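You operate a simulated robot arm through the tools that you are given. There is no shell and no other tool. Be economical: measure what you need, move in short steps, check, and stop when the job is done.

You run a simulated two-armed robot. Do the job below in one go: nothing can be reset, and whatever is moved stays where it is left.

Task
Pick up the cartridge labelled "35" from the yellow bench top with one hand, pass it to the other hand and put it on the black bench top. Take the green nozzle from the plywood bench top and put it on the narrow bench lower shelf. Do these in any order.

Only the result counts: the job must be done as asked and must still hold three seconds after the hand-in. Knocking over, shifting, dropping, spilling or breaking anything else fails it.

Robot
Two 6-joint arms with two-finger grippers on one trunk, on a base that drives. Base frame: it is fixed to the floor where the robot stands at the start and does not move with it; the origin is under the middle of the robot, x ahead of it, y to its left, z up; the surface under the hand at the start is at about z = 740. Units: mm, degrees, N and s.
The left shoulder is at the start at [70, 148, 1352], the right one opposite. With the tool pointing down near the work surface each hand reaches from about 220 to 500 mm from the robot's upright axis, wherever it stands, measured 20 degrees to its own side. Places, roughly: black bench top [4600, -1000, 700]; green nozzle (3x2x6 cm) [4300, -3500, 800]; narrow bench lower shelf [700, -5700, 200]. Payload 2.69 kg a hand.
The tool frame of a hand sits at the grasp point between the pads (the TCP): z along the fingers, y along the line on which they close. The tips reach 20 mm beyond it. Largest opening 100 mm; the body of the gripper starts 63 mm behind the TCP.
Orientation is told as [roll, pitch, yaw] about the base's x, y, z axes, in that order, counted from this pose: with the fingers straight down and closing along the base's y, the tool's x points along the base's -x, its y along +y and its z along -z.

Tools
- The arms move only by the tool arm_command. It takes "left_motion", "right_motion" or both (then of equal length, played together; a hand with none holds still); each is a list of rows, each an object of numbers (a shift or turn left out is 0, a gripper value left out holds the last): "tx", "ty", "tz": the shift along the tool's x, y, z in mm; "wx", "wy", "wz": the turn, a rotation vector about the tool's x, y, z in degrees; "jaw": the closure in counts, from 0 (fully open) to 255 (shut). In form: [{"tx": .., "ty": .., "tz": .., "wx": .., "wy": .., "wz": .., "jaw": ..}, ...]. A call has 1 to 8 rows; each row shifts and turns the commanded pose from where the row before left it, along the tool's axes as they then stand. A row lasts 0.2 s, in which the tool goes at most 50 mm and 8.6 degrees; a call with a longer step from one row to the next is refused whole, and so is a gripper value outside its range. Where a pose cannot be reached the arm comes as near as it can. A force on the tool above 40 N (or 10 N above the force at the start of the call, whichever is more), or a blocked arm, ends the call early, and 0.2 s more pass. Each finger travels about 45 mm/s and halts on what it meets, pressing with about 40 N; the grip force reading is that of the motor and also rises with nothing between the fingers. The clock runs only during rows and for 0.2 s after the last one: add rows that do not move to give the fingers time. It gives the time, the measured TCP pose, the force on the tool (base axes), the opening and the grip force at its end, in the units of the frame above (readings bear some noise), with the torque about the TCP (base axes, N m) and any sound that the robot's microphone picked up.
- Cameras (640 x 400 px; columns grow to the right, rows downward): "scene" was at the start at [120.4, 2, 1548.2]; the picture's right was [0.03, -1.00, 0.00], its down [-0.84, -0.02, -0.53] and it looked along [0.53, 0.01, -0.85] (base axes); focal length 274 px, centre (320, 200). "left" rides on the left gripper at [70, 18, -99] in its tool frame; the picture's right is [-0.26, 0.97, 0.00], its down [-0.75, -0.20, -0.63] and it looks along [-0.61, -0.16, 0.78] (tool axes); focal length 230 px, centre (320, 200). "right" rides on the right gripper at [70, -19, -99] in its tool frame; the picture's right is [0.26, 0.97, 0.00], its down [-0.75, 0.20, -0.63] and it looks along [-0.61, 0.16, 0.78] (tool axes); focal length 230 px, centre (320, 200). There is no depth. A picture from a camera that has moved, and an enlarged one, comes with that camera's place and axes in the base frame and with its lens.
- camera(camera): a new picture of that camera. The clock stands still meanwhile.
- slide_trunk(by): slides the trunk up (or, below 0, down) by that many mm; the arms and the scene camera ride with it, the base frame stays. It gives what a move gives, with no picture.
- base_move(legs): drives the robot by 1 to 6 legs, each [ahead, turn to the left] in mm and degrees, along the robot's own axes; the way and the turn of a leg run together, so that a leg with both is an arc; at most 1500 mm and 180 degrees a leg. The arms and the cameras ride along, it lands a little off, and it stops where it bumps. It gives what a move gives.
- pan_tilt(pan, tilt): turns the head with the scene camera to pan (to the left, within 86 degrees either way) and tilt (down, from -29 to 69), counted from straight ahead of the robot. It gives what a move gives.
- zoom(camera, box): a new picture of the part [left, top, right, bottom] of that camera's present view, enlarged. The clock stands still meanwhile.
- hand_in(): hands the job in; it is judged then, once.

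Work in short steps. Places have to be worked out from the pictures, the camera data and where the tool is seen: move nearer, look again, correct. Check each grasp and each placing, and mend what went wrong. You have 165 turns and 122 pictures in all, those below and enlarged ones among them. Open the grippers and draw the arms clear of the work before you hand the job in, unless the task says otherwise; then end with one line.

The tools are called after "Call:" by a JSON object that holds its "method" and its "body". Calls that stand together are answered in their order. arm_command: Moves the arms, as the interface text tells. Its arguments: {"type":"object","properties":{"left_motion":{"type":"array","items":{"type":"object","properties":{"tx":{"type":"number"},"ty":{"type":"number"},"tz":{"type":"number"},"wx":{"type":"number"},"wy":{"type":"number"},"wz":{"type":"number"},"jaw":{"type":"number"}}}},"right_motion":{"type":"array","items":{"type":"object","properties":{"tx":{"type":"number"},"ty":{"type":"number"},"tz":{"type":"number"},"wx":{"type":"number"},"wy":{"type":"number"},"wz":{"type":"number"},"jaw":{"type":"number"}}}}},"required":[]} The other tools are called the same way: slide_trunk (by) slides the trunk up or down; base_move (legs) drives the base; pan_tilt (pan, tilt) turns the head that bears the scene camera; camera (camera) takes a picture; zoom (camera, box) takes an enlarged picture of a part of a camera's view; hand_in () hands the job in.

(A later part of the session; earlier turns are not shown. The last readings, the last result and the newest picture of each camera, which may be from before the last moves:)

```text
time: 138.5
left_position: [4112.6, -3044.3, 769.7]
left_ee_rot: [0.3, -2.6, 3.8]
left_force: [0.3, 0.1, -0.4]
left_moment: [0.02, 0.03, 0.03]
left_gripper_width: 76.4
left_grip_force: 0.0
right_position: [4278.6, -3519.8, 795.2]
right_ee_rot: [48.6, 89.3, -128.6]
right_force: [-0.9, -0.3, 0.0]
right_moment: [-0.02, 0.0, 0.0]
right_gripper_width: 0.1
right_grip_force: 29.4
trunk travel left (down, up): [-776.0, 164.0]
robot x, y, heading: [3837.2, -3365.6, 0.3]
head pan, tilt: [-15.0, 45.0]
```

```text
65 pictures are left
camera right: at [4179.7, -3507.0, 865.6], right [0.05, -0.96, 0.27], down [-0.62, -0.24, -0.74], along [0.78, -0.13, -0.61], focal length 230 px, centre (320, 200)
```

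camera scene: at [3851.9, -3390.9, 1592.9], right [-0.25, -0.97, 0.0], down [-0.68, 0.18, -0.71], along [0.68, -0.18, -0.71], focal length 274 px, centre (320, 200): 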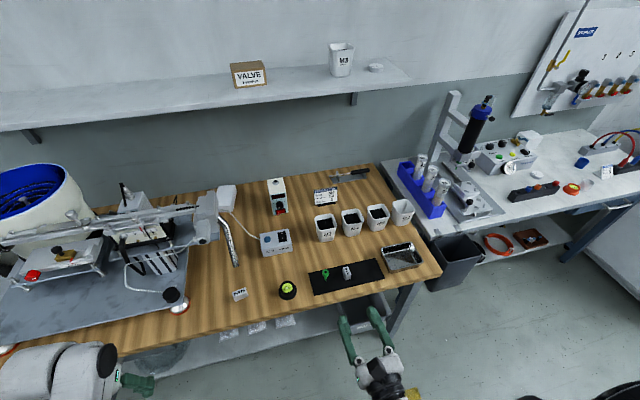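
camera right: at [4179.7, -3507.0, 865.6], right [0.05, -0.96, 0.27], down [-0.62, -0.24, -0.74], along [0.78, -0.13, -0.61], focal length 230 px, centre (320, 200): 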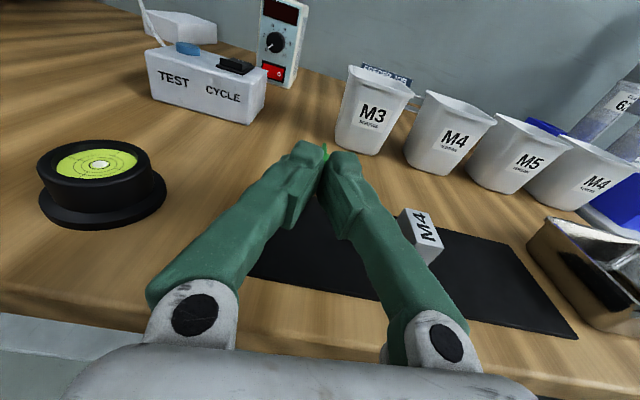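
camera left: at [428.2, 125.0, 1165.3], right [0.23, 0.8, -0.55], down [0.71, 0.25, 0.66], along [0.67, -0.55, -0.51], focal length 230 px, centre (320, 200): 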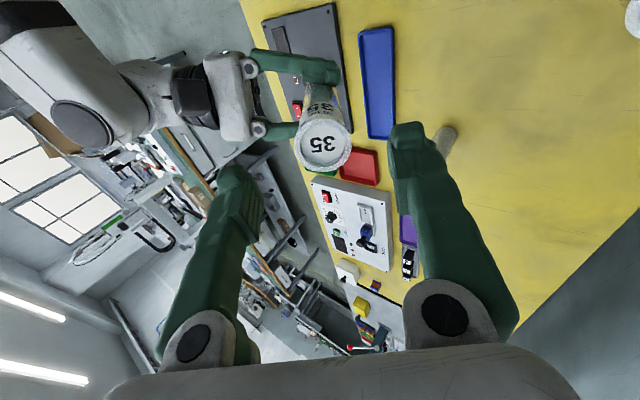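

The gripper closed empty; some green shows beyond the tips. I check from the head camera.

Call:
{"method": "zoom", "body": {"camera": "scene", "box": [260, 180, 440, 320]}}

```text
2.86 times, centred on (350, 250) of scene
camera zoom: at [3971.7, -3390.1, 1430.9], right [-0.25, -0.97, 0.0], down [-0.68, 0.18, -0.71], along [0.68, -0.18, -0.71], focal length 782 px, centre (234, 57)
```

zoom: 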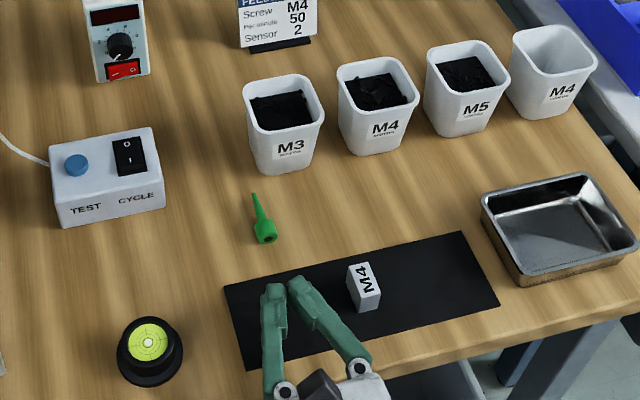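

The nozzle was squeezed out and now lies on the plywood, head ≈(4373, −3530), tip at (4426, −3533), nothing else touched. I raise the trunk, open the hand and pitch the tool 40° downwards for an inclined grasp.

Call:
{"method": "slide_trunk", "body": {"by": 90}}

Call:
{"method": "arm_command", "body": {"right_motion": [{"tx": 12, "tz": -20, "jaw": 130}, {"wy": -8}, {"wy": -8}, {"wy": -8}, {"wy": -8}, {"wy": -8}, {}]}}

Call:
{"method": "camera", "body": {"camera": "right"}}

```text
time: 139.8
left_position: [4113.2, -3045.7, 859.4]
left_ee_rot: [0.2, -2.5, 4.0]
left_force: [-0.3, -0.1, -0.1]
left_moment: [-0.04, -0.01, -0.03]
left_gripper_width: 76.6
left_grip_force: 0.0
right_position: [4278.2, -3520.4, 885.9]
right_ee_rot: [48.3, 89.3, -128.8]
right_force: [0.2, 0.1, -0.3]
right_moment: [0.0, 0.02, -0.03]
right_gripper_width: 0.1
right_grip_force: 29.6
trunk travel left (down, up): [-866.0, 74.0]
robot x, y, heading: [3839.2, -3368.3, 0.6]
head pan, tilt: [-15.0, 45.0]
```

```text
time: 141.1
left_position: [4113.8, -3045.9, 859.8]
left_ee_rot: [0.3, -2.4, 3.9]
left_force: [-0.4, 0.6, -0.3]
left_moment: [0.01, 0.01, -0.01]
left_gripper_width: 76.7
left_grip_force: 0.0
right_position: [4250.7, -3540.5, 869.1]
right_ee_rot: [31.3, 70.5, -135.7]
right_force: [0.1, -0.1, -1.1]
right_moment: [0.02, -0.01, 0.03]
right_gripper_width: 48.8
right_grip_force: 0.2
right hand out of reach, approached as far as the arm can: row 2, 3, 4, 5, 6
trunk travel left (down, up): [-866.0, 74.0]
robot x, y, heading: [3843.9, -3367.6, 0.6]
head pan, tilt: [-15.0, 45.0]
stopped in row 6 (right hand): the arm was blocked; the commanded pose is now the measured one
```

```text
63 pictures are left
camera right: at [4170.1, -3526.1, 961.2], right [0.3, -0.86, 0.41], down [-0.72, -0.49, -0.49], along [0.62, -0.15, -0.77], focal length 230 px, centre (320, 200)
```

right: 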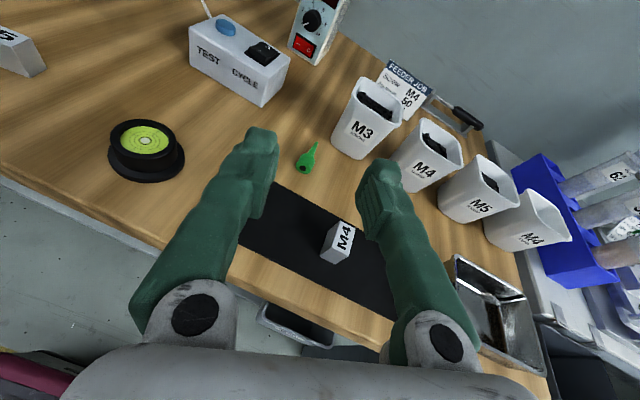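

The right wrist hits a limit at this pitch, so I'll grasp with the left hand tool-down instead. I retract the right hand, then move the base so the left hand lines up with y≈−3531.

Call:
{"method": "arm_command", "body": {"right_motion": [{"tz": -40}, {"tz": -40}, {"tz": -40}, {}]}}

Call:
{"method": "slide_trunk", "body": {"by": 70}}

Call:
{"method": "base_move", "body": {"legs": [[-250, 0], [0, -90], [350, 0], [0, 90]]}}

Call:
{"method": "pan_tilt", "body": {"pan": 15, "tilt": 45}}

Call:
{"method": "camera", "body": {"camera": "scene"}}

```text
time: 142.1
left_position: [4114.8, -3045.5, 859.7]
left_ee_rot: [0.1, -2.4, 4.0]
left_force: [0.1, 0.4, -0.5]
left_moment: [0.04, 0.04, 0.03]
left_gripper_width: 76.4
left_grip_force: 0.1
right_position: [4139.4, -3565.9, 902.4]
right_ee_rot: [34.0, 69.4, -131.6]
right_force: [-1.0, -1.1, -0.6]
right_moment: [0.01, -0.11, -0.04]
right_gripper_width: 49.1
right_grip_force: 0.1
trunk travel left (down, up): [-866.0, 74.0]
robot x, y, heading: [3842.4, -3370.5, 0.7]
head pan, tilt: [-15.0, 45.0]
```

```text
time: 143.2
left_position: [4113.2, -3045.4, 929.6]
left_ee_rot: [0.2, -2.4, 3.9]
left_force: [0.8, 0.2, 0.2]
left_moment: [-0.02, 0.01, 0.03]
left_gripper_width: 76.6
left_grip_force: 0.0
right_position: [4136.5, -3564.5, 973.5]
right_ee_rot: [33.6, 69.3, -132.1]
right_force: [0.0, -1.0, 0.5]
right_moment: [0.01, 0.02, 0.0]
right_gripper_width: 48.7
right_grip_force: 0.0
trunk travel left (down, up): [-936.0, 4.0]
robot x, y, heading: [3837.9, -3369.9, 0.4]
head pan, tilt: [-15.0, 45.0]
```

```text
time: 154.6
left_position: [3861.4, -3395.4, 930.5]
left_ee_rot: [0.1, -2.5, 4.6]
left_force: [-0.6, 0.2, 0.5]
left_moment: [-0.02, 0.0, 0.07]
left_gripper_width: 76.5
left_grip_force: 0.0
right_position: [3890.0, -3915.1, 972.5]
right_ee_rot: [33.0, 69.2, -132.0]
right_force: [0.0, -0.1, 0.2]
right_moment: [0.0, 0.03, 0.0]
right_gripper_width: 49.0
right_grip_force: 0.0
trunk travel left (down, up): [-936.0, 4.0]
robot x, y, heading: [3593.3, -3721.7, 1.4]
head pan, tilt: [-15.0, 45.0]
```

```text
time: 155.5
left_position: [3860.9, -3396.2, 930.8]
left_ee_rot: [0.1, -2.5, 4.6]
left_force: [-0.8, -0.4, -0.2]
left_moment: [0.0, 0.0, 0.01]
left_gripper_width: 76.6
left_grip_force: 0.0
right_position: [3889.1, -3917.8, 973.1]
right_ee_rot: [33.2, 69.1, -131.8]
right_force: [-0.4, 0.1, 0.4]
right_moment: [0.02, -0.01, -0.01]
right_gripper_width: 48.9
right_grip_force: 0.0
trunk travel left (down, up): [-936.0, 4.0]
robot x, y, heading: [3593.8, -3725.6, 1.2]
head pan, tilt: [15.0, 45.0]
```

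```text
62 pictures are left
camera scene: at [3723.4, -3701.3, 1590.9], right [0.28, -0.96, 0.0], down [-0.68, -0.2, -0.71], along [0.68, 0.2, -0.71], focal length 274 px, centre (320, 200)
```

scene: 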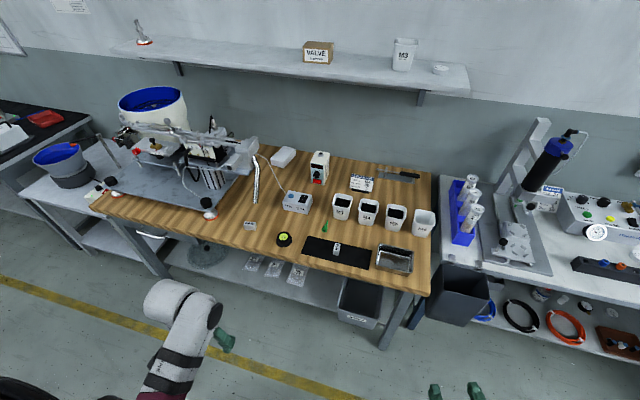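

The nozzle lies in front of the bins. I drive 325 mm ahead and look again with the left camera.

Call:
{"method": "base_move", "body": {"legs": [[325, -1]]}}

Call:
{"method": "arm_command", "body": {"left_motion": [{"tx": -40, "ty": -35}, {"tx": -40, "ty": -30}, {"tx": -40, "ty": -20}, {"tx": -30, "ty": -20, "jaw": 120}, {}]}}

Call:
{"method": "camera", "body": {"camera": "left"}}

Call:
{"method": "camera", "body": {"camera": "scene"}}

```text
time: 157.7
left_position: [4189.5, -3397.6, 930.2]
left_ee_rot: [0.2, -2.6, 3.6]
left_force: [0.4, -0.1, 0.2]
left_moment: [0.03, 0.02, 0.03]
left_gripper_width: 76.7
left_grip_force: 0.1
right_position: [4206.7, -3918.0, 972.5]
right_ee_rot: [33.4, 69.2, -132.6]
right_force: [-0.3, -0.5, 0.2]
right_moment: [0.03, -0.02, 0.0]
right_gripper_width: 48.9
right_grip_force: 0.1
trunk travel left (down, up): [-936.0, 4.0]
robot x, y, heading: [3918.5, -3717.7, -0.1]
head pan, tilt: [15.0, 45.0]
```

```text
refused: row 1 steps farther than a row can; nothing moved
```

```text
61 pictures are left
camera left: at [4114.3, -3383.6, 1027.0], right [0.2, 0.98, 0.02], down [0.73, -0.16, 0.66], along [0.65, -0.12, -0.75], focal length 230 px, centre (320, 200)
```

left: 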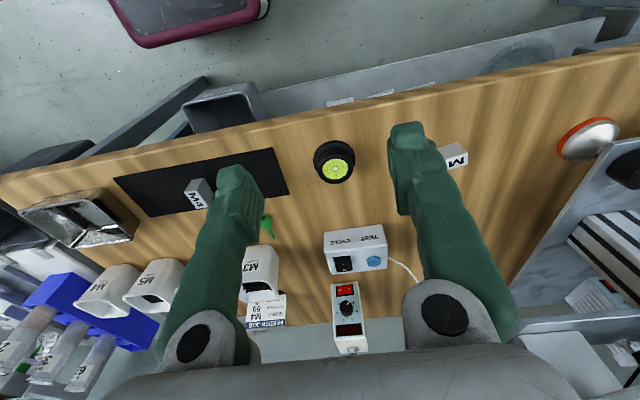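

```text
60 pictures are left
camera scene: at [4044.2, -3699.9, 1591.2], right [0.26, -0.97, 0.0], down [-0.68, -0.18, -0.71], along [0.68, 0.18, -0.71], focal length 274 px, centre (320, 200)
```

scene: 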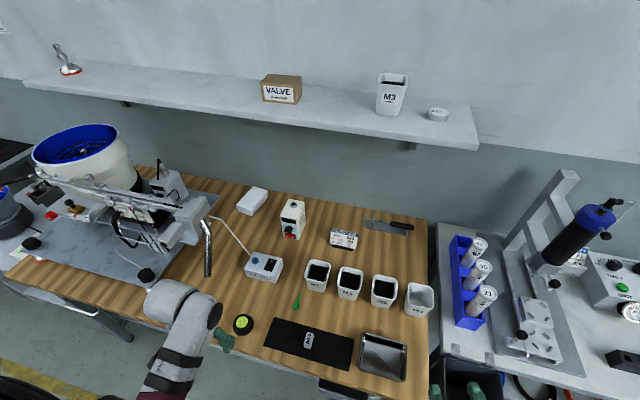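

I zoom on the lying nozzle for its exact place.

Call:
{"method": "zoom", "body": {"camera": "scene", "box": [240, 260, 360, 350]}}

```text
4.44 times, centred on (300, 305) of scene
camera zoom: at [4044.2, -3699.9, 1591.2], right [0.26, -0.97, 0.0], down [-0.68, -0.18, -0.71], along [0.68, 0.18, -0.71], focal length 1216 px, centre (409, -267)
```

zoom: 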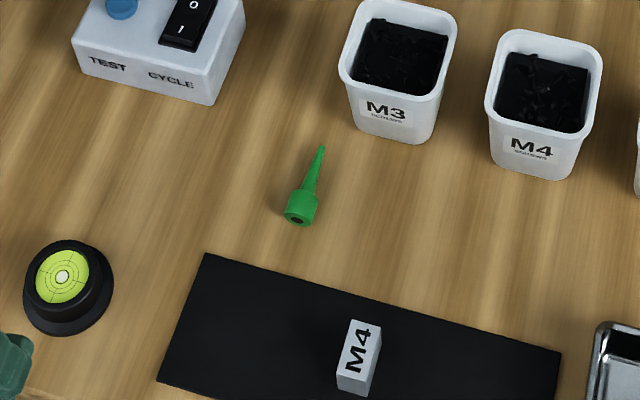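

Head centre ≈(4377, −3535), axis along x. I move the left hand above it.

Call:
{"method": "arm_command", "body": {"left_motion": [{"tx": -36, "ty": -30}, {"tx": -36, "ty": -30}, {"tx": -36, "ty": -30}, {"tx": -36, "ty": -30, "jaw": 120}, {"tx": -36, "ty": -29}, {"wy": 2.5, "wz": 3.6}, {}]}}

Call:
{"method": "camera", "body": {"camera": "left"}}

```text
time: 159.3
left_position: [4380.2, -3534.6, 936.3]
left_ee_rot: [0.4, 0.2, -0.1]
left_force: [1.0, 0.1, 0.1]
left_moment: [0.02, 0.0, 0.01]
left_gripper_width: 52.7
left_grip_force: 0.1
right_position: [4208.4, -3917.4, 973.3]
right_ee_rot: [33.4, 69.0, -132.7]
right_force: [0.4, -0.7, -0.8]
right_moment: [0.0, 0.02, -0.03]
right_gripper_width: 48.8
right_grip_force: 0.0
trunk travel left (down, up): [-936.0, 4.0]
robot x, y, heading: [3917.7, -3720.2, 0.1]
head pan, tilt: [15.0, 45.0]
```

```text
58 pictures are left
camera left: at [4310.4, -3516.2, 1036.7], right [0.26, 0.97, 0.0], down [0.75, -0.2, 0.63], along [0.61, -0.16, -0.78], focal length 230 px, centre (320, 200)
```

left: 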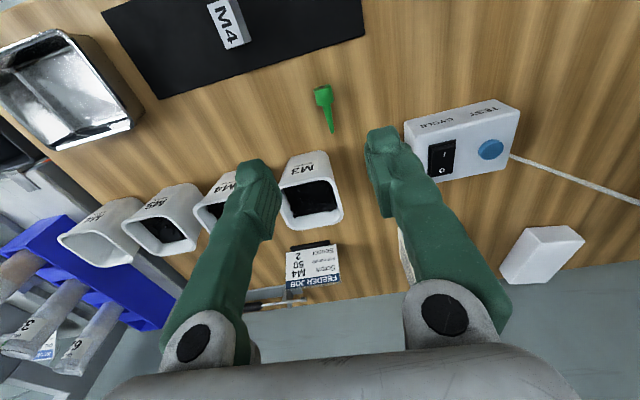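

Aligned within a few mm. I descend to z≈820 and check.

Call:
{"method": "arm_command", "body": {"left_motion": [{"tz": 40}, {"tz": 40}, {"tz": 36, "ty": 2}, {}]}}

Call:
{"method": "camera", "body": {"camera": "left"}}

```text
time: 160.3
left_position: [4379.3, -3532.6, 822.0]
left_ee_rot: [0.3, 0.0, 0.0]
left_force: [0.0, -0.4, 0.2]
left_moment: [-0.02, -0.02, 0.0]
left_gripper_width: 52.9
left_grip_force: 0.1
right_position: [4209.6, -3919.8, 971.5]
right_ee_rot: [33.3, 69.2, -132.6]
right_force: [0.5, -0.4, 0.5]
right_moment: [-0.03, 0.06, 0.0]
right_gripper_width: 49.0
right_grip_force: 0.0
trunk travel left (down, up): [-936.0, 4.0]
robot x, y, heading: [3916.1, -3720.0, 0.1]
head pan, tilt: [15.0, 45.0]
```

```text
57 pictures are left
camera left: at [4310.2, -3514.6, 921.2], right [0.26, 0.97, 0.0], down [0.75, -0.2, 0.63], along [0.61, -0.16, -0.78], focal length 230 px, centre (320, 200)
```

left: 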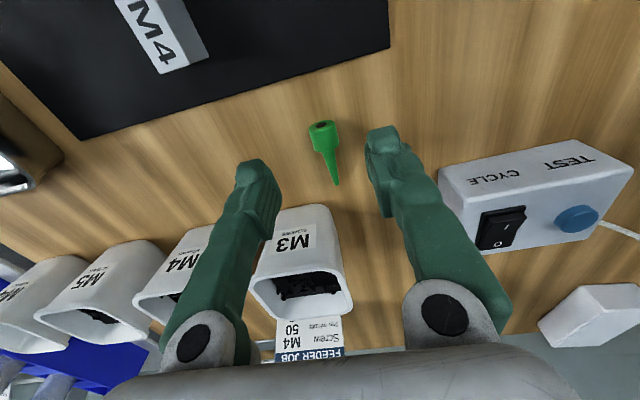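

Head centre ≈(4384, −3530). I shift 5 mm ahead and descend to z≈765, then close gently.

Call:
{"method": "arm_command", "body": {"left_motion": [{"tz": 25, "tx": -5, "ty": 2}, {"tz": 20}, {"tz": 12}, {}]}}

Call:
{"method": "camera", "body": {"camera": "left"}}

```text
time: 161.3
left_position: [4359.0, -3510.0, 789.8]
left_ee_rot: [0.3, 0.2, 0.0]
left_force: [-0.1, -0.3, -0.5]
left_moment: [-0.02, 0.01, -0.03]
left_gripper_width: 52.9
left_grip_force: 0.0
left hand out of reach, approached as far as the arm can: row 1, 2, 3
right_position: [4209.1, -3919.8, 972.8]
right_ee_rot: [33.3, 69.1, -132.7]
right_force: [0.1, 0.2, -0.1]
right_moment: [0.01, 0.0, 0.03]
right_gripper_width: 48.8
right_grip_force: 0.0
trunk travel left (down, up): [-936.0, 4.0]
robot x, y, heading: [3920.1, -3723.4, -0.0]
head pan, tilt: [15.0, 45.0]
```

```text
56 pictures are left
camera left: at [4290.1, -3491.9, 890.0], right [0.26, 0.97, 0.01], down [0.75, -0.2, 0.63], along [0.61, -0.16, -0.78], focal length 230 px, centre (320, 200)
```

left: 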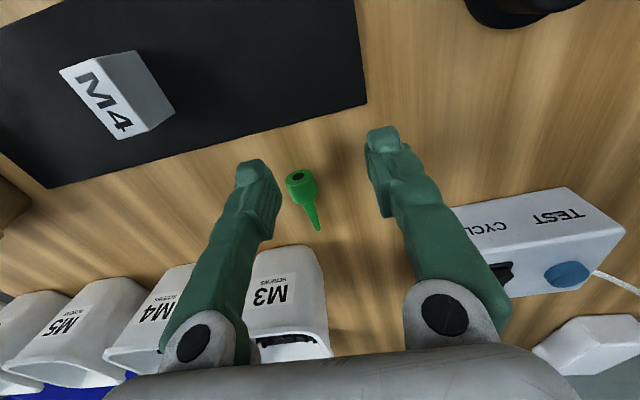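

Reach limit again; I return the arm to z≈822 and lower the trunk instead.

Call:
{"method": "arm_command", "body": {"left_motion": [{"tz": -30}, {"tz": -27}, {}]}}

Call:
{"method": "slide_trunk", "body": {"by": -45}}

Call:
{"method": "camera", "body": {"camera": "left"}}

```text
time: 162.1
left_position: [4358.6, -3511.2, 846.9]
left_ee_rot: [0.3, 0.2, 0.0]
left_force: [-0.2, 0.0, 0.1]
left_moment: [-0.02, 0.01, -0.01]
left_gripper_width: 53.0
left_grip_force: 0.0
right_position: [4209.6, -3919.9, 972.7]
right_ee_rot: [33.3, 69.2, -133.0]
right_force: [-0.4, 0.9, 0.1]
right_moment: [0.02, 0.0, -0.01]
right_gripper_width: 49.0
right_grip_force: 0.0
trunk travel left (down, up): [-936.0, 4.0]
robot x, y, heading: [3917.5, -3720.5, 0.2]
head pan, tilt: [15.0, 45.0]
```

```text
time: 163.0
left_position: [4358.3, -3512.6, 802.3]
left_ee_rot: [0.3, 0.2, 0.0]
left_force: [-0.1, -0.2, 0.5]
left_moment: [0.02, -0.02, -0.02]
left_gripper_width: 52.6
left_grip_force: 0.1
right_position: [4208.5, -3919.7, 927.1]
right_ee_rot: [33.3, 69.1, -132.6]
right_force: [-0.5, -0.1, 0.6]
right_moment: [0.0, 0.0, 0.01]
right_gripper_width: 49.5
right_grip_force: 0.0
trunk travel left (down, up): [-891.0, 49.0]
robot x, y, heading: [3918.6, -3723.4, -0.2]
head pan, tilt: [15.0, 45.0]
```

```text
55 pictures are left
camera left: at [4289.0, -3493.0, 902.2], right [0.26, 0.97, 0.0], down [0.75, -0.2, 0.63], along [0.61, -0.16, -0.78], focal length 230 px, centre (320, 200)
```

left: 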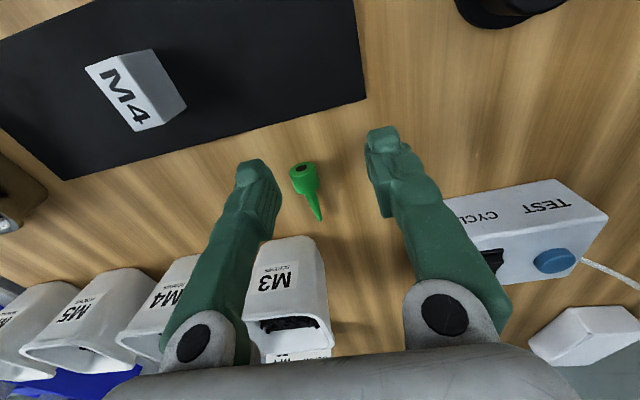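

I move laterally to (4384, −3530) at this height, then re-check.

Call:
{"method": "arm_command", "body": {"left_motion": [{"tx": -13, "ty": -9}, {"tx": -13, "ty": -9}, {}]}}

Call:
{"method": "camera", "body": {"camera": "left"}}

```text
time: 163.8
left_position: [4384.0, -3529.8, 802.8]
left_ee_rot: [0.3, 0.0, -0.1]
left_force: [-0.3, -0.3, -0.3]
left_moment: [-0.01, 0.02, -0.04]
left_gripper_width: 53.1
left_grip_force: 0.1
right_position: [4208.4, -3918.4, 927.3]
right_ee_rot: [33.3, 69.1, -132.7]
right_force: [-0.5, 0.4, -1.1]
right_moment: [-0.01, 0.0, 0.01]
right_gripper_width: 49.0
right_grip_force: 0.0
trunk travel left (down, up): [-891.0, 49.0]
robot x, y, heading: [3916.6, -3721.0, 0.3]
head pan, tilt: [15.0, 45.0]
```

```text
54 pictures are left
camera left: at [4314.9, -3511.2, 902.3], right [0.26, 0.97, 0.0], down [0.75, -0.2, 0.63], along [0.61, -0.16, -0.78], focal length 230 px, centre (320, 200)
```

left: 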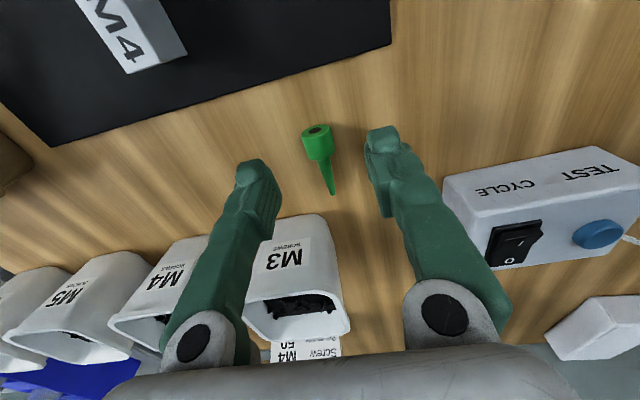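

Perfectly above the head. I lower the trunk 37 mm.

Call:
{"method": "slide_trunk", "body": {"by": -37}}

Call:
{"method": "camera", "body": {"camera": "left"}}

```text
time: 164.6
left_position: [4384.2, -3529.0, 765.5]
left_ee_rot: [0.3, 0.2, 0.1]
left_force: [0.4, 0.1, 0.0]
left_moment: [0.0, 0.01, -0.04]
left_gripper_width: 52.8
left_grip_force: 0.1
right_position: [4208.0, -3919.3, 889.4]
right_ee_rot: [33.3, 69.1, -132.6]
right_force: [-0.2, 1.1, 0.4]
right_moment: [0.01, -0.01, 0.02]
right_gripper_width: 48.6
right_grip_force: 0.0
trunk travel left (down, up): [-854.0, 86.0]
robot x, y, heading: [3919.2, -3721.9, 0.0]
head pan, tilt: [15.0, 45.0]
```

```text
53 pictures are left
camera left: at [4315.0, -3511.0, 865.1], right [0.26, 0.97, 0.0], down [0.75, -0.2, 0.63], along [0.61, -0.16, -0.78], focal length 230 px, centre (320, 200)
```

left: 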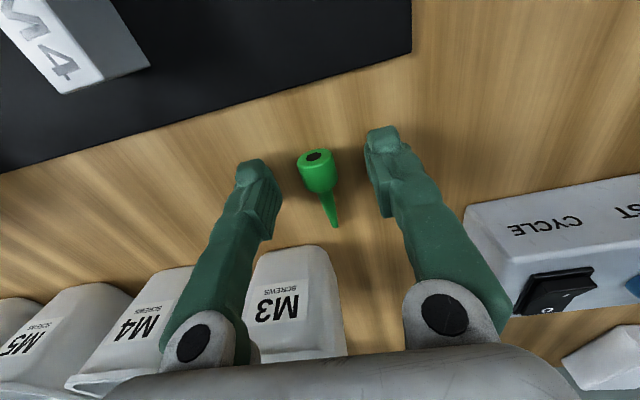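

Head is between the pads. I close the left gripper.

Call:
{"method": "arm_command", "body": {"left_motion": [{"jaw": 180}, {"jaw": 220}, {"jaw": 255}, {}, {}]}}

Call:
{"method": "camera", "body": {"camera": "left"}}

```text
time: 165.8
left_position: [4383.9, -3530.3, 765.2]
left_ee_rot: [0.3, 0.0, 0.0]
left_force: [0.8, 0.0, 0.7]
left_moment: [-0.03, 0.02, 0.03]
left_gripper_width: 14.7
left_grip_force: 39.9
right_position: [4208.8, -3919.5, 890.4]
right_ee_rot: [33.2, 69.2, -132.8]
right_force: [0.0, 0.7, 0.1]
right_moment: [0.0, -0.03, 0.01]
right_gripper_width: 48.9
right_grip_force: 0.1
trunk travel left (down, up): [-854.0, 86.0]
robot x, y, heading: [3917.4, -3719.7, 0.1]
head pan, tilt: [15.0, 45.0]
```

```text
52 pictures are left
camera left: at [4315.1, -3511.0, 865.1], right [0.26, 0.97, 0.0], down [0.75, -0.2, 0.63], along [0.61, -0.16, -0.78], focal length 230 px, centre (320, 200)
```

left: 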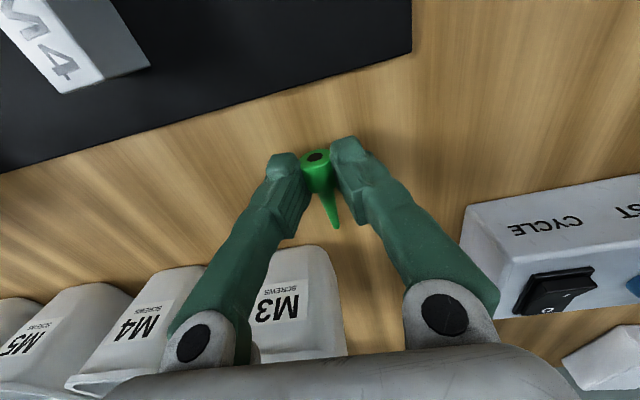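

Gripped at 14.7 mm. I lift with the trunk and check that the nozzle comes along.

Call:
{"method": "slide_trunk", "body": {"by": 84}}

Call:
{"method": "camera", "body": {"camera": "left"}}

```text
time: 167.0
left_position: [4383.1, -3528.9, 849.0]
left_ee_rot: [0.3, 0.1, 0.0]
left_force: [0.3, 1.2, -1.1]
left_moment: [-0.01, -0.03, 0.03]
left_gripper_width: 13.7
left_grip_force: 40.3
right_position: [4208.4, -3918.2, 973.5]
right_ee_rot: [33.3, 69.1, -132.7]
right_force: [0.0, 0.2, -0.7]
right_moment: [0.01, 0.02, 0.01]
right_gripper_width: 48.9
right_grip_force: 0.0
trunk travel left (down, up): [-938.0, 2.0]
robot x, y, heading: [3919.3, -3721.8, 0.1]
head pan, tilt: [15.0, 45.0]
```

```text
51 pictures are left
camera left: at [4315.1, -3511.0, 949.1], right [0.26, 0.97, 0.0], down [0.75, -0.2, 0.63], along [0.61, -0.16, -0.78], focal length 230 px, centre (320, 200)
```

left: 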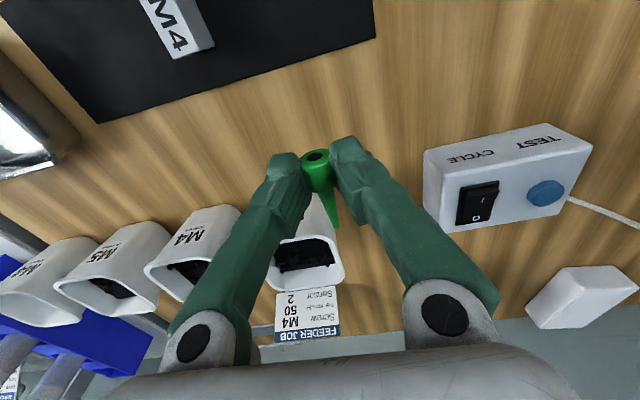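

The nozzle is held. I raise the arm slightly, back away 300 mm, turn right ~120° and view the way to the narrow bench.

Call:
{"method": "arm_command", "body": {"left_motion": [{"tz": -25}, {"tz": -25}, {"tz": -10}]}}

Call:
{"method": "base_move", "body": {"legs": [[-320, 0], [0, -120]]}}

Call:
{"method": "pan_tilt", "body": {"pan": 0, "tilt": 25}}

Call:
{"method": "camera", "body": {"camera": "scene"}}

```text
time: 167.8
left_position: [4383.5, -3529.0, 909.0]
left_ee_rot: [0.3, 0.0, -0.1]
left_force: [-0.1, -0.5, 0.6]
left_moment: [-0.03, 0.0, 0.04]
left_gripper_width: 13.5
left_grip_force: 40.2
right_position: [4209.5, -3919.2, 974.6]
right_ee_rot: [33.2, 69.2, -132.8]
right_force: [-0.5, 0.0, -0.1]
right_moment: [-0.02, -0.03, 0.02]
right_gripper_width: 49.0
right_grip_force: 0.0
trunk travel left (down, up): [-938.0, 2.0]
robot x, y, heading: [3917.7, -3719.3, 0.1]
head pan, tilt: [15.0, 45.0]
```

```text
time: 174.9
left_position: [3533.7, -4222.0, 910.3]
left_ee_rot: [0.3, 0.1, -119.7]
left_force: [-0.1, -0.2, -0.2]
left_moment: [-0.02, -0.02, -0.01]
left_gripper_width: 0.2
left_grip_force: 29.5
right_position: [3281.4, -3878.7, 974.1]
right_ee_rot: [33.4, 69.1, 107.7]
right_force: [0.4, 0.3, -0.8]
right_moment: [-0.01, 0.01, 0.02]
right_gripper_width: 48.9
right_grip_force: 0.1
trunk travel left (down, up): [-938.0, 2.0]
robot x, y, heading: [3598.9, -3720.7, -119.7]
head pan, tilt: [15.0, 45.0]
```

```text
time: 175.7
left_position: [3533.7, -4221.7, 910.7]
left_ee_rot: [0.3, 0.0, -119.7]
left_force: [0.0, -1.0, 0.5]
left_moment: [0.04, 0.01, 0.0]
left_gripper_width: 0.1
left_grip_force: 29.5
right_position: [3282.4, -3877.1, 974.2]
right_ee_rot: [33.4, 69.0, 107.8]
right_force: [0.2, 0.1, -1.0]
right_moment: [0.03, 0.02, -0.02]
right_gripper_width: 49.0
right_grip_force: 0.0
trunk travel left (down, up): [-938.0, 2.0]
robot x, y, heading: [3596.1, -3722.3, -119.5]
head pan, tilt: [0.0, 25.0]
```

```text
50 pictures are left
camera scene: at [3529.0, -3845.7, 1623.4], right [-0.87, 0.49, 0.0], down [0.21, 0.37, -0.91], along [-0.45, -0.79, -0.42], focal length 274 px, centre (320, 200)
```

scene: 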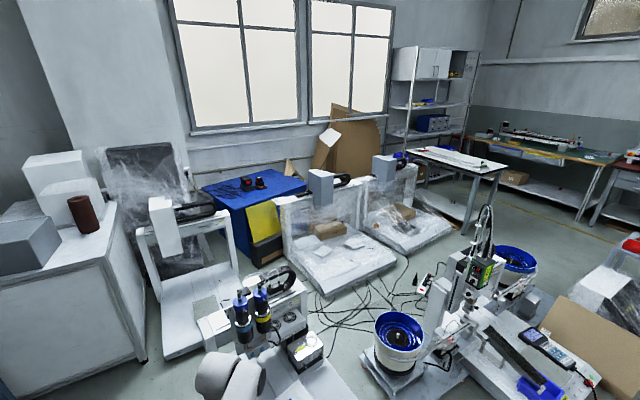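

The nozzle slipped out during the move (opening now 0). I look back along the path to find it.

Call:
{"method": "pan_tilt", "body": {"pan": 86, "tilt": 45}}

Call:
{"method": "camera", "body": {"camera": "scene"}}

Call:
{"method": "pan_tilt", "body": {"pan": 30, "tilt": 60}}

Call:
{"method": "camera", "body": {"camera": "scene"}}

```text
time: 177.3
left_position: [3534.0, -4222.3, 909.5]
left_ee_rot: [0.3, 0.2, -119.7]
left_force: [0.0, -0.1, 0.2]
left_moment: [0.01, -0.02, -0.01]
left_gripper_width: 0.0
left_grip_force: 29.7
right_position: [3282.2, -3877.2, 974.2]
right_ee_rot: [33.4, 69.1, 107.7]
right_force: [-1.0, -0.2, -0.4]
right_moment: [0.0, 0.01, 0.01]
right_gripper_width: 49.1
right_grip_force: 0.0
trunk travel left (down, up): [-938.0, 2.0]
robot x, y, heading: [3597.9, -3722.3, -119.5]
head pan, tilt: [85.9, 45.0]
```

```text
49 pictures are left
camera scene: at [3642.2, -3810.8, 1592.9], right [-0.55, -0.83, 0.0], down [-0.59, 0.39, -0.71], along [0.59, -0.39, -0.71], focal length 274 px, centre (320, 200)
```

scene: 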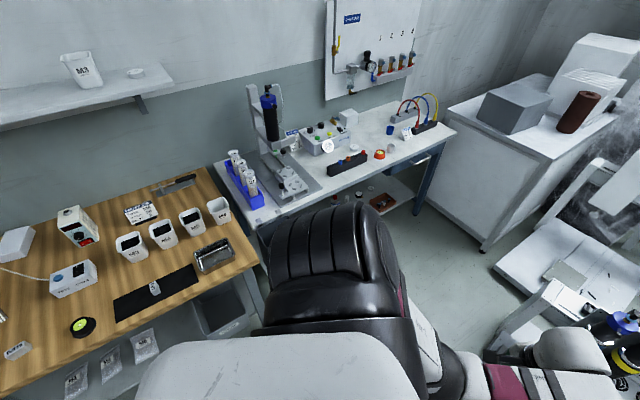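

```text
time: 178.6
left_position: [3534.2, -4221.4, 910.4]
left_ee_rot: [0.4, 0.2, -119.7]
left_force: [0.1, -0.1, 0.3]
left_moment: [0.04, 0.0, -0.01]
left_gripper_width: 0.0
left_grip_force: 29.4
right_position: [3281.3, -3877.0, 973.3]
right_ee_rot: [33.4, 69.1, 107.7]
right_force: [0.1, 0.3, 0.3]
right_moment: [-0.03, 0.01, 0.02]
right_gripper_width: 48.8
right_grip_force: 0.0
trunk travel left (down, up): [-938.0, 2.0]
robot x, y, heading: [3597.6, -3719.4, -119.5]
head pan, tilt: [30.0, 60.0]
```

```text
48 pictures are left
camera scene: at [3575.1, -3832.3, 1573.4], right [-1.0, -0.01, 0.0], down [-0.01, 0.87, -0.5], along [0.0, -0.5, -0.87], focal length 274 px, centre (320, 200)
```

scene: 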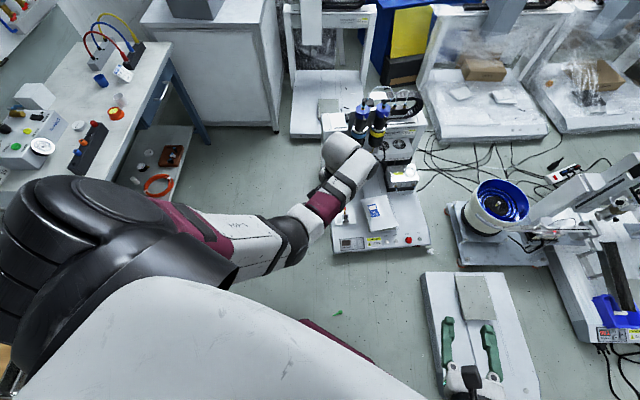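

A green object lies on the floor near my base at (338, 313). I zoom in.

Call:
{"method": "zoom", "body": {"camera": "scene", "box": [290, 280, 390, 340]}}

```text
6.40 times, centred on (340, 310) of scene
camera zoom: at [3575.1, -3832.3, 1573.4], right [-1.0, -0.01, 0.0], down [-0.01, 0.87, -0.5], along [0.0, -0.5, -0.87], focal length 1752 px, centre (192, -504)
```

zoom: 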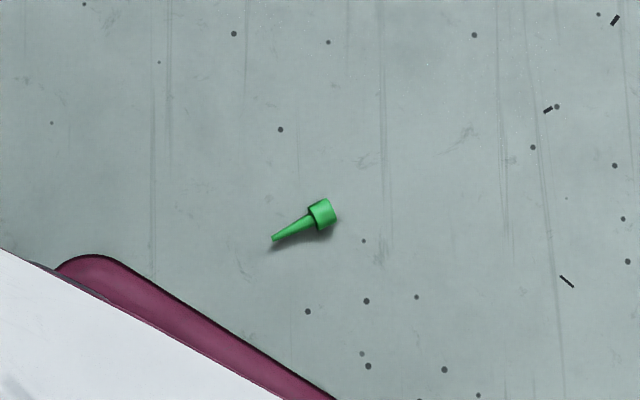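

The nozzle lies on the floor: head ≈(3461, −4042), tip ≈(3502, −4022). I open the left hand, back off 130 mm and turn right 12° so it falls in the left hand's zone, then check the surroundings to the right before lowering.

Call:
{"method": "base_move", "body": {"legs": [[-130, 0], [0, -12]]}}

Call:
{"method": "pan_tilt", "body": {"pan": -30, "tilt": 55}}

Call:
{"method": "camera", "body": {"camera": "scene"}}

```text
time: 180.6
left_position: [3495.7, -4086.8, 909.2]
left_ee_rot: [0.3, 0.0, -131.7]
left_force: [-0.5, -0.9, 0.3]
left_moment: [-0.01, -0.02, 0.0]
left_gripper_width: 0.0
left_grip_force: 29.4
right_position: [3321.7, -3696.6, 973.8]
right_ee_rot: [33.8, 69.2, 96.2]
right_force: [0.5, 0.0, -0.1]
right_moment: [-0.01, 0.01, -0.04]
right_gripper_width: 49.0
right_grip_force: 0.1
trunk travel left (down, up): [-938.0, 2.0]
robot x, y, heading: [3662.0, -3612.9, -131.5]
head pan, tilt: [30.0, 60.0]
```

```text
time: 181.9
left_position: [3497.3, -4085.1, 910.3]
left_ee_rot: [0.3, 0.2, -131.6]
left_force: [0.0, -0.2, -0.1]
left_moment: [0.0, -0.01, 0.02]
left_gripper_width: 0.0
left_grip_force: 29.4
right_position: [3321.8, -3696.8, 974.4]
right_ee_rot: [33.7, 69.2, 96.1]
right_force: [0.2, -0.3, 0.6]
right_moment: [0.04, -0.02, 0.01]
right_gripper_width: 48.9
right_grip_force: 0.1
trunk travel left (down, up): [-938.0, 2.0]
robot x, y, heading: [3660.3, -3611.6, -131.5]
head pan, tilt: [-30.0, 55.0]
```

```text
46 pictures are left
camera scene: at [3561.8, -3669.6, 1579.5], right [-0.32, 0.95, 0.0], down [0.78, 0.26, -0.57], along [-0.54, -0.18, -0.82], focal length 274 px, centre (320, 200)
```

scene: 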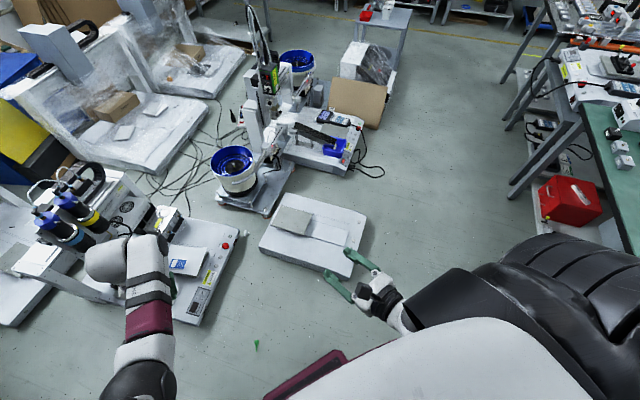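

Surroundings are clear for lowering. I place the left hand over the nozzle head, yaw it 22° to close across the axis, and open it.

Call:
{"method": "arm_command", "body": {"left_motion": [{"tx": 5, "ty": -27, "jaw": 120}, {"tx": 5, "ty": -27}, {"wz": 7.5}, {"wz": 7.5}, {"wz": 7.4}, {}, {}]}}

Call:
{"method": "slide_trunk", "body": {"by": -500}}

Call:
{"method": "camera", "body": {"camera": "left"}}

```text
time: 183.5
left_position: [3463.0, -4042.4, 909.5]
left_ee_rot: [0.3, 0.2, -154.0]
left_force: [0.6, 0.0, 0.0]
left_moment: [0.0, 0.0, -0.04]
left_gripper_width: 53.1
left_grip_force: 0.1
right_position: [3320.8, -3697.1, 974.8]
right_ee_rot: [33.7, 69.2, 96.1]
right_force: [0.2, 0.2, -1.0]
right_moment: [0.0, -0.02, 0.02]
right_gripper_width: 49.0
right_grip_force: 0.0
trunk travel left (down, up): [-938.0, 2.0]
robot x, y, heading: [3661.8, -3610.2, -131.1]
head pan, tilt: [-30.0, 55.0]
```

```text
refused: -500 is not a number from -400 to 400
```

```text
45 pictures are left
camera left: at [3534.3, -4028.0, 1009.1], right [0.19, -0.98, 0.0], down [-0.77, -0.15, 0.63], along [-0.61, -0.12, -0.78], focal length 230 px, centre (320, 200)
```

left: 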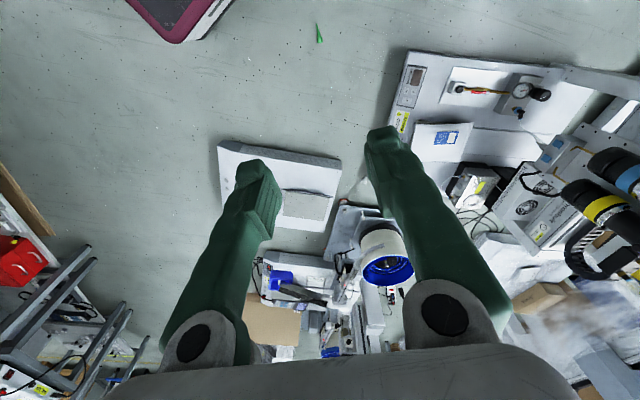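

On track. I lower the trunk 400 mm and look again.

Call:
{"method": "slide_trunk", "body": {"by": -400}}

Call:
{"method": "slide_trunk", "body": {"by": -250}}

Call:
{"method": "camera", "body": {"camera": "left"}}

Call:
{"method": "camera", "body": {"camera": "scene"}}

```text
time: 187.3
left_position: [3463.2, -4042.5, 509.2]
left_ee_rot: [0.3, 0.1, -154.0]
left_force: [-0.5, 0.3, 0.2]
left_moment: [0.01, 0.0, -0.01]
left_gripper_width: 52.7
left_grip_force: 0.0
right_position: [3319.9, -3697.0, 574.9]
right_ee_rot: [33.7, 69.2, 96.1]
right_force: [0.3, 0.2, -0.4]
right_moment: [-0.01, -0.03, 0.0]
right_gripper_width: 49.1
right_grip_force: 0.2
trunk travel left (down, up): [-538.0, 402.0]
robot x, y, heading: [3664.1, -3609.2, -131.4]
head pan, tilt: [-30.0, 55.0]
```

```text
time: 189.9
left_position: [3464.1, -4041.8, 259.7]
left_ee_rot: [0.3, 0.2, -154.0]
left_force: [-0.3, 0.1, 0.3]
left_moment: [0.02, 0.0, 0.04]
left_gripper_width: 52.9
left_grip_force: 0.0
right_position: [3320.4, -3696.2, 325.4]
right_ee_rot: [33.6, 69.2, 96.1]
right_force: [-0.4, -0.9, 0.5]
right_moment: [-0.05, 0.03, 0.01]
right_gripper_width: 49.0
right_grip_force: 0.0
trunk travel left (down, up): [-288.0, 652.0]
robot x, y, heading: [3661.8, -3607.6, -131.7]
head pan, tilt: [-30.0, 55.0]
```

```text
44 pictures are left
camera left: at [3534.0, -4027.6, 359.2], right [0.19, -0.98, 0.0], down [-0.77, -0.15, 0.63], along [-0.61, -0.12, -0.78], focal length 230 px, centre (320, 200)
```

left: 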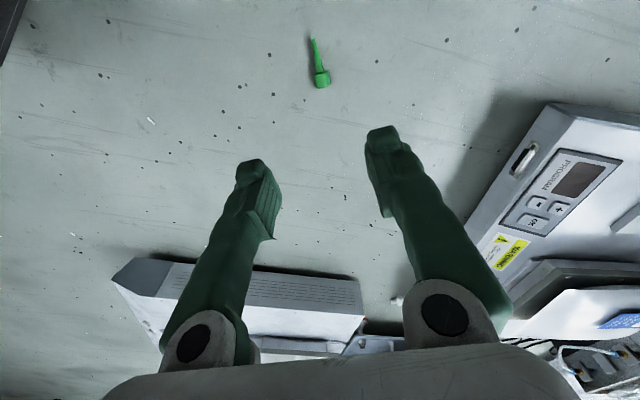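

```text
43 pictures are left
camera scene: at [3561.8, -3669.6, 929.5], right [-0.32, 0.95, 0.0], down [0.78, 0.26, -0.57], along [-0.54, -0.18, -0.82], focal length 274 px, centre (320, 200)
```

scene: 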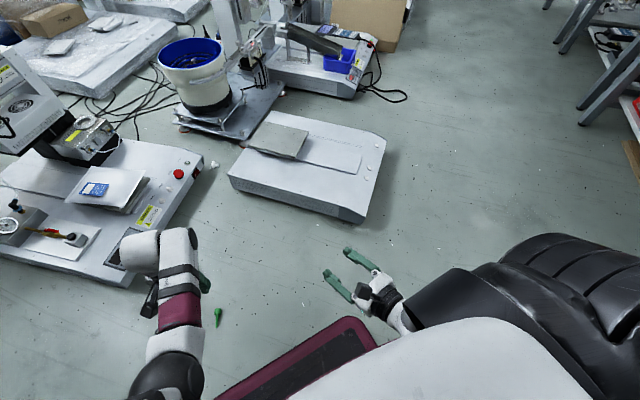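

Nozzle head ≈(3469, −4042), nicely under the hand. I lower 200 mm more and check.

Call:
{"method": "slide_trunk", "body": {"by": -200}}

Call:
{"method": "camera", "body": {"camera": "left"}}

Call:
{"method": "camera", "body": {"camera": "scene"}}

```text
time: 191.0
left_position: [3462.6, -4042.5, 175.8]
left_ee_rot: [0.3, 0.1, -154.0]
left_force: [-0.3, 0.1, -0.9]
left_moment: [0.03, 0.02, -0.06]
left_gripper_width: 52.7
left_grip_force: 0.1
right_position: [3320.3, -3698.4, 247.7]
right_ee_rot: [33.9, 70.1, 96.2]
right_force: [6.8, 5.1, 20.7]
right_moment: [1.29, -1.61, 0.08]
right_gripper_width: 49.0
right_grip_force: 0.2
trunk travel left (down, up): [-205.0, 735.0]
robot x, y, heading: [3664.0, -3610.4, -131.5]
head pan, tilt: [-30.0, 55.0]
stopped: the force on the tool passed its limit at 121 N (the readings are from after the stop); the commanded pose is now the measured one
```

```text
42 pictures are left
camera left: at [3534.7, -4027.7, 276.4], right [0.19, -0.98, 0.0], down [-0.77, -0.15, 0.63], along [-0.61, -0.12, -0.78], focal length 230 px, centre (320, 200)
```

left: 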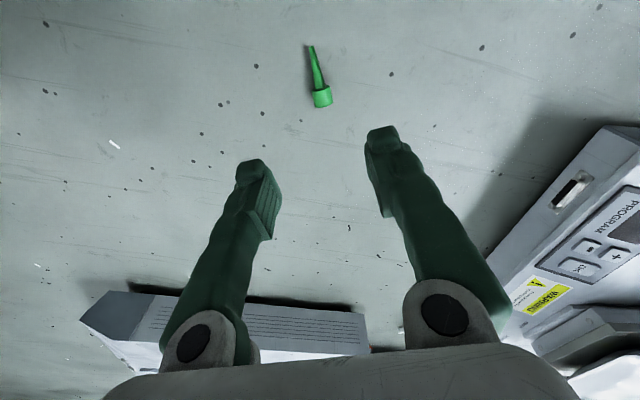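

```text
41 pictures are left
camera scene: at [3562.9, -3669.3, 846.8], right [-0.32, 0.95, 0.0], down [0.78, 0.26, -0.57], along [-0.55, -0.18, -0.82], focal length 274 px, centre (320, 200)
```

scene: 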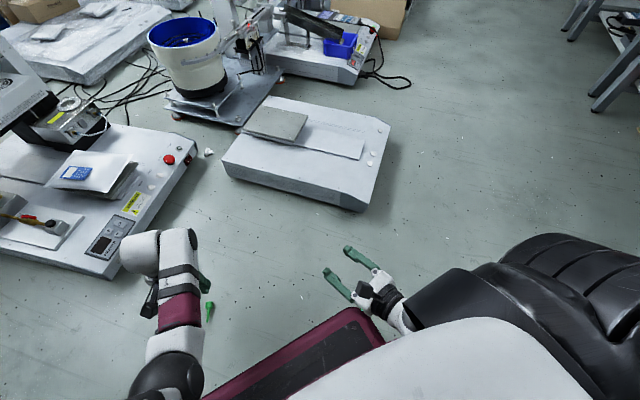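

The right gripper touched my own base top (no outside contact). I raise the trunk 80 mm and extend the right hand forward, clear of the base.

Call:
{"method": "slide_trunk", "body": {"by": 80}}

Call:
{"method": "arm_command", "body": {"right_motion": [{"tx": 17, "ty": 27, "tz": 31, "wy": 4}, {"tx": 17, "ty": 27, "tz": 31, "wy": 4}, {"tx": 17, "ty": 27, "tz": 31, "wy": 4}, {"tx": 17, "ty": 27, "tz": 31, "wy": 4}, {}]}}

Call:
{"method": "camera", "body": {"camera": "scene"}}

```text
time: 192.2
left_position: [3463.4, -4041.9, 256.0]
left_ee_rot: [0.2, 0.2, -154.0]
left_force: [-0.1, 0.1, -0.4]
left_moment: [0.01, 0.0, -0.01]
left_gripper_width: 53.1
left_grip_force: 0.1
right_position: [3319.9, -3696.8, 326.8]
right_ee_rot: [33.4, 69.9, 95.9]
right_force: [-0.5, 0.6, 0.5]
right_moment: [0.0, 0.0, 0.03]
right_gripper_width: 49.0
right_grip_force: 0.1
trunk travel left (down, up): [-285.0, 655.0]
robot x, y, heading: [3660.9, -3606.9, -131.5]
head pan, tilt: [-30.0, 55.0]
```

```text
time: 193.4
left_position: [3463.6, -4042.0, 256.9]
left_ee_rot: [0.4, 0.2, -154.0]
left_force: [0.3, -0.1, 0.6]
left_moment: [0.0, 0.03, -0.01]
left_gripper_width: 53.1
left_grip_force: 0.1
right_position: [3173.2, -3776.6, 388.8]
right_ee_rot: [85.4, 78.8, 149.4]
right_force: [0.6, -0.5, 0.0]
right_moment: [-0.03, 0.0, 0.03]
right_gripper_width: 49.1
right_grip_force: 0.1
trunk travel left (down, up): [-285.0, 655.0]
robot x, y, heading: [3663.5, -3607.8, -131.5]
head pan, tilt: [-30.0, 55.0]
```

```text
40 pictures are left
camera scene: at [3561.6, -3669.7, 927.0], right [-0.32, 0.95, 0.0], down [0.78, 0.26, -0.57], along [-0.54, -0.18, -0.82], focal length 274 px, centre (320, 200)
```

scene: 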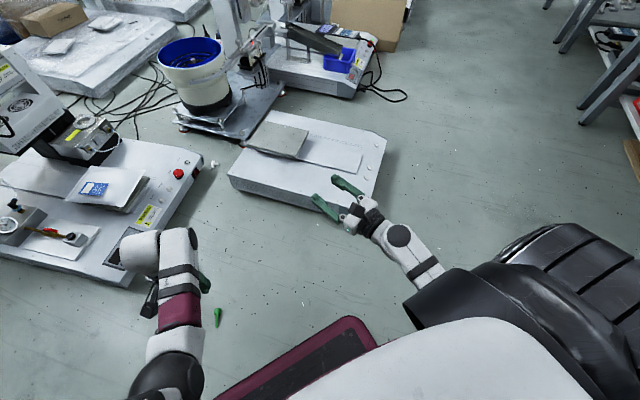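

Right arm is now clear of the base. I lower 180 mm and check both.

Call:
{"method": "slide_trunk", "body": {"by": -180}}

Call:
{"method": "camera", "body": {"camera": "left"}}

Call:
{"method": "camera", "body": {"camera": "scene"}}

```text
time: 195.4
left_position: [3463.7, -4042.0, 77.2]
left_ee_rot: [0.3, 0.2, -153.9]
left_force: [0.5, 0.2, -0.9]
left_moment: [0.01, 0.0, -0.02]
left_gripper_width: 53.0
left_grip_force: 0.0
right_position: [3172.7, -3775.9, 209.7]
right_ee_rot: [85.2, 79.0, 149.1]
right_force: [-0.6, 0.1, 0.5]
right_moment: [-0.02, 0.0, 0.0]
right_gripper_width: 49.0
right_grip_force: 0.0
trunk travel left (down, up): [-105.0, 835.0]
robot x, y, heading: [3662.3, -3610.7, -131.5]
head pan, tilt: [-30.0, 55.0]
```

```text
39 pictures are left
camera left: at [3534.1, -4027.7, 176.6], right [0.19, -0.98, 0.0], down [-0.77, -0.15, 0.63], along [-0.61, -0.12, -0.78], focal length 230 px, centre (320, 200)
```

left: 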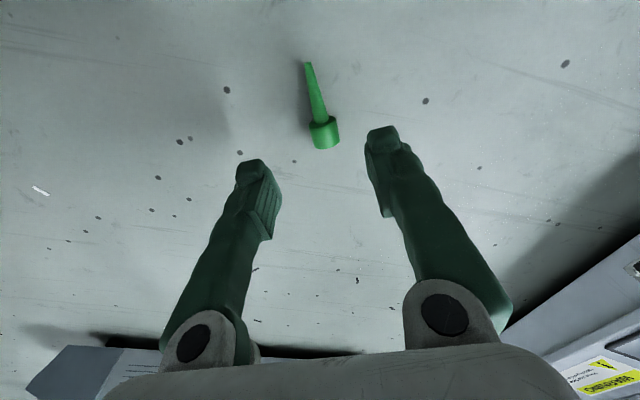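

```text
38 pictures are left
camera scene: at [3561.7, -3669.6, 747.0], right [-0.32, 0.95, 0.0], down [0.78, 0.26, -0.57], along [-0.54, -0.18, -0.82], focal length 274 px, centre (320, 200)
```

scene: 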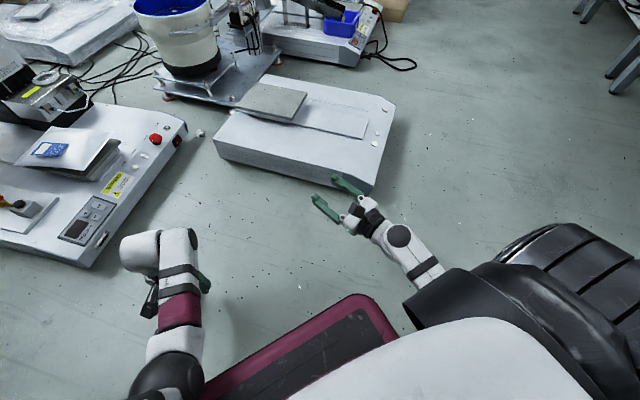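

Head centred at (3468, −4043). I lower 50 mm.

Call:
{"method": "slide_trunk", "body": {"by": -50}}

Call:
{"method": "arm_command", "body": {"left_motion": [{"tz": 3}, {"tz": 2}, {}]}}

Call:
{"method": "camera", "body": {"camera": "left"}}

```text
time: 196.3
left_position: [3460.3, -4054.2, 73.5]
left_ee_rot: [3.8, -2.2, -154.2]
left_force: [-0.5, -0.2, 0.9]
left_moment: [-0.04, 0.02, 0.01]
left_gripper_width: 52.9
left_grip_force: 0.1
right_position: [3174.5, -3771.7, 188.2]
right_ee_rot: [101.8, 79.7, 165.3]
right_force: [-0.9, 0.3, -0.2]
right_moment: [-0.03, 0.04, 0.02]
right_gripper_width: 48.9
right_grip_force: 0.1
trunk travel left (down, up): [-55.0, 885.0]
robot x, y, heading: [3660.8, -3610.8, -131.5]
head pan, tilt: [-30.0, 55.0]
```

```text
time: 197.3
left_position: [3445.1, -4060.8, 68.3]
left_ee_rot: [3.7, -3.2, -155.0]
left_force: [-0.9, -0.4, 0.2]
left_moment: [0.01, 0.0, 0.0]
left_gripper_width: 53.0
left_grip_force: 0.0
right_position: [3173.3, -3775.0, 176.9]
right_ee_rot: [96.5, 79.9, 160.3]
right_force: [-0.1, -0.7, 0.3]
right_moment: [0.01, 0.02, 0.03]
right_gripper_width: 48.9
right_grip_force: 0.0
trunk travel left (down, up): [-55.0, 885.0]
robot x, y, heading: [3664.9, -3608.9, -131.6]
head pan, tilt: [-30.0, 55.0]
stopped in row 3 (left hand): the arm was blocked; the commanded pose is now the measured one
```

```text
37 pictures are left
camera left: at [3518.9, -4039.7, 165.3], right [0.18, -0.98, 0.08], down [-0.75, -0.08, 0.65], along [-0.64, -0.17, -0.75], focal length 230 px, centre (320, 200)
```

left: 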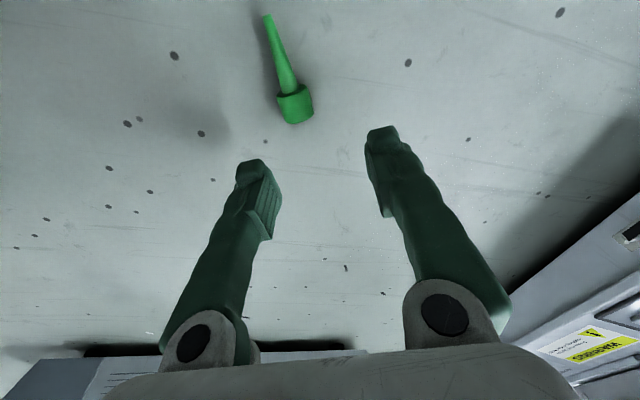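

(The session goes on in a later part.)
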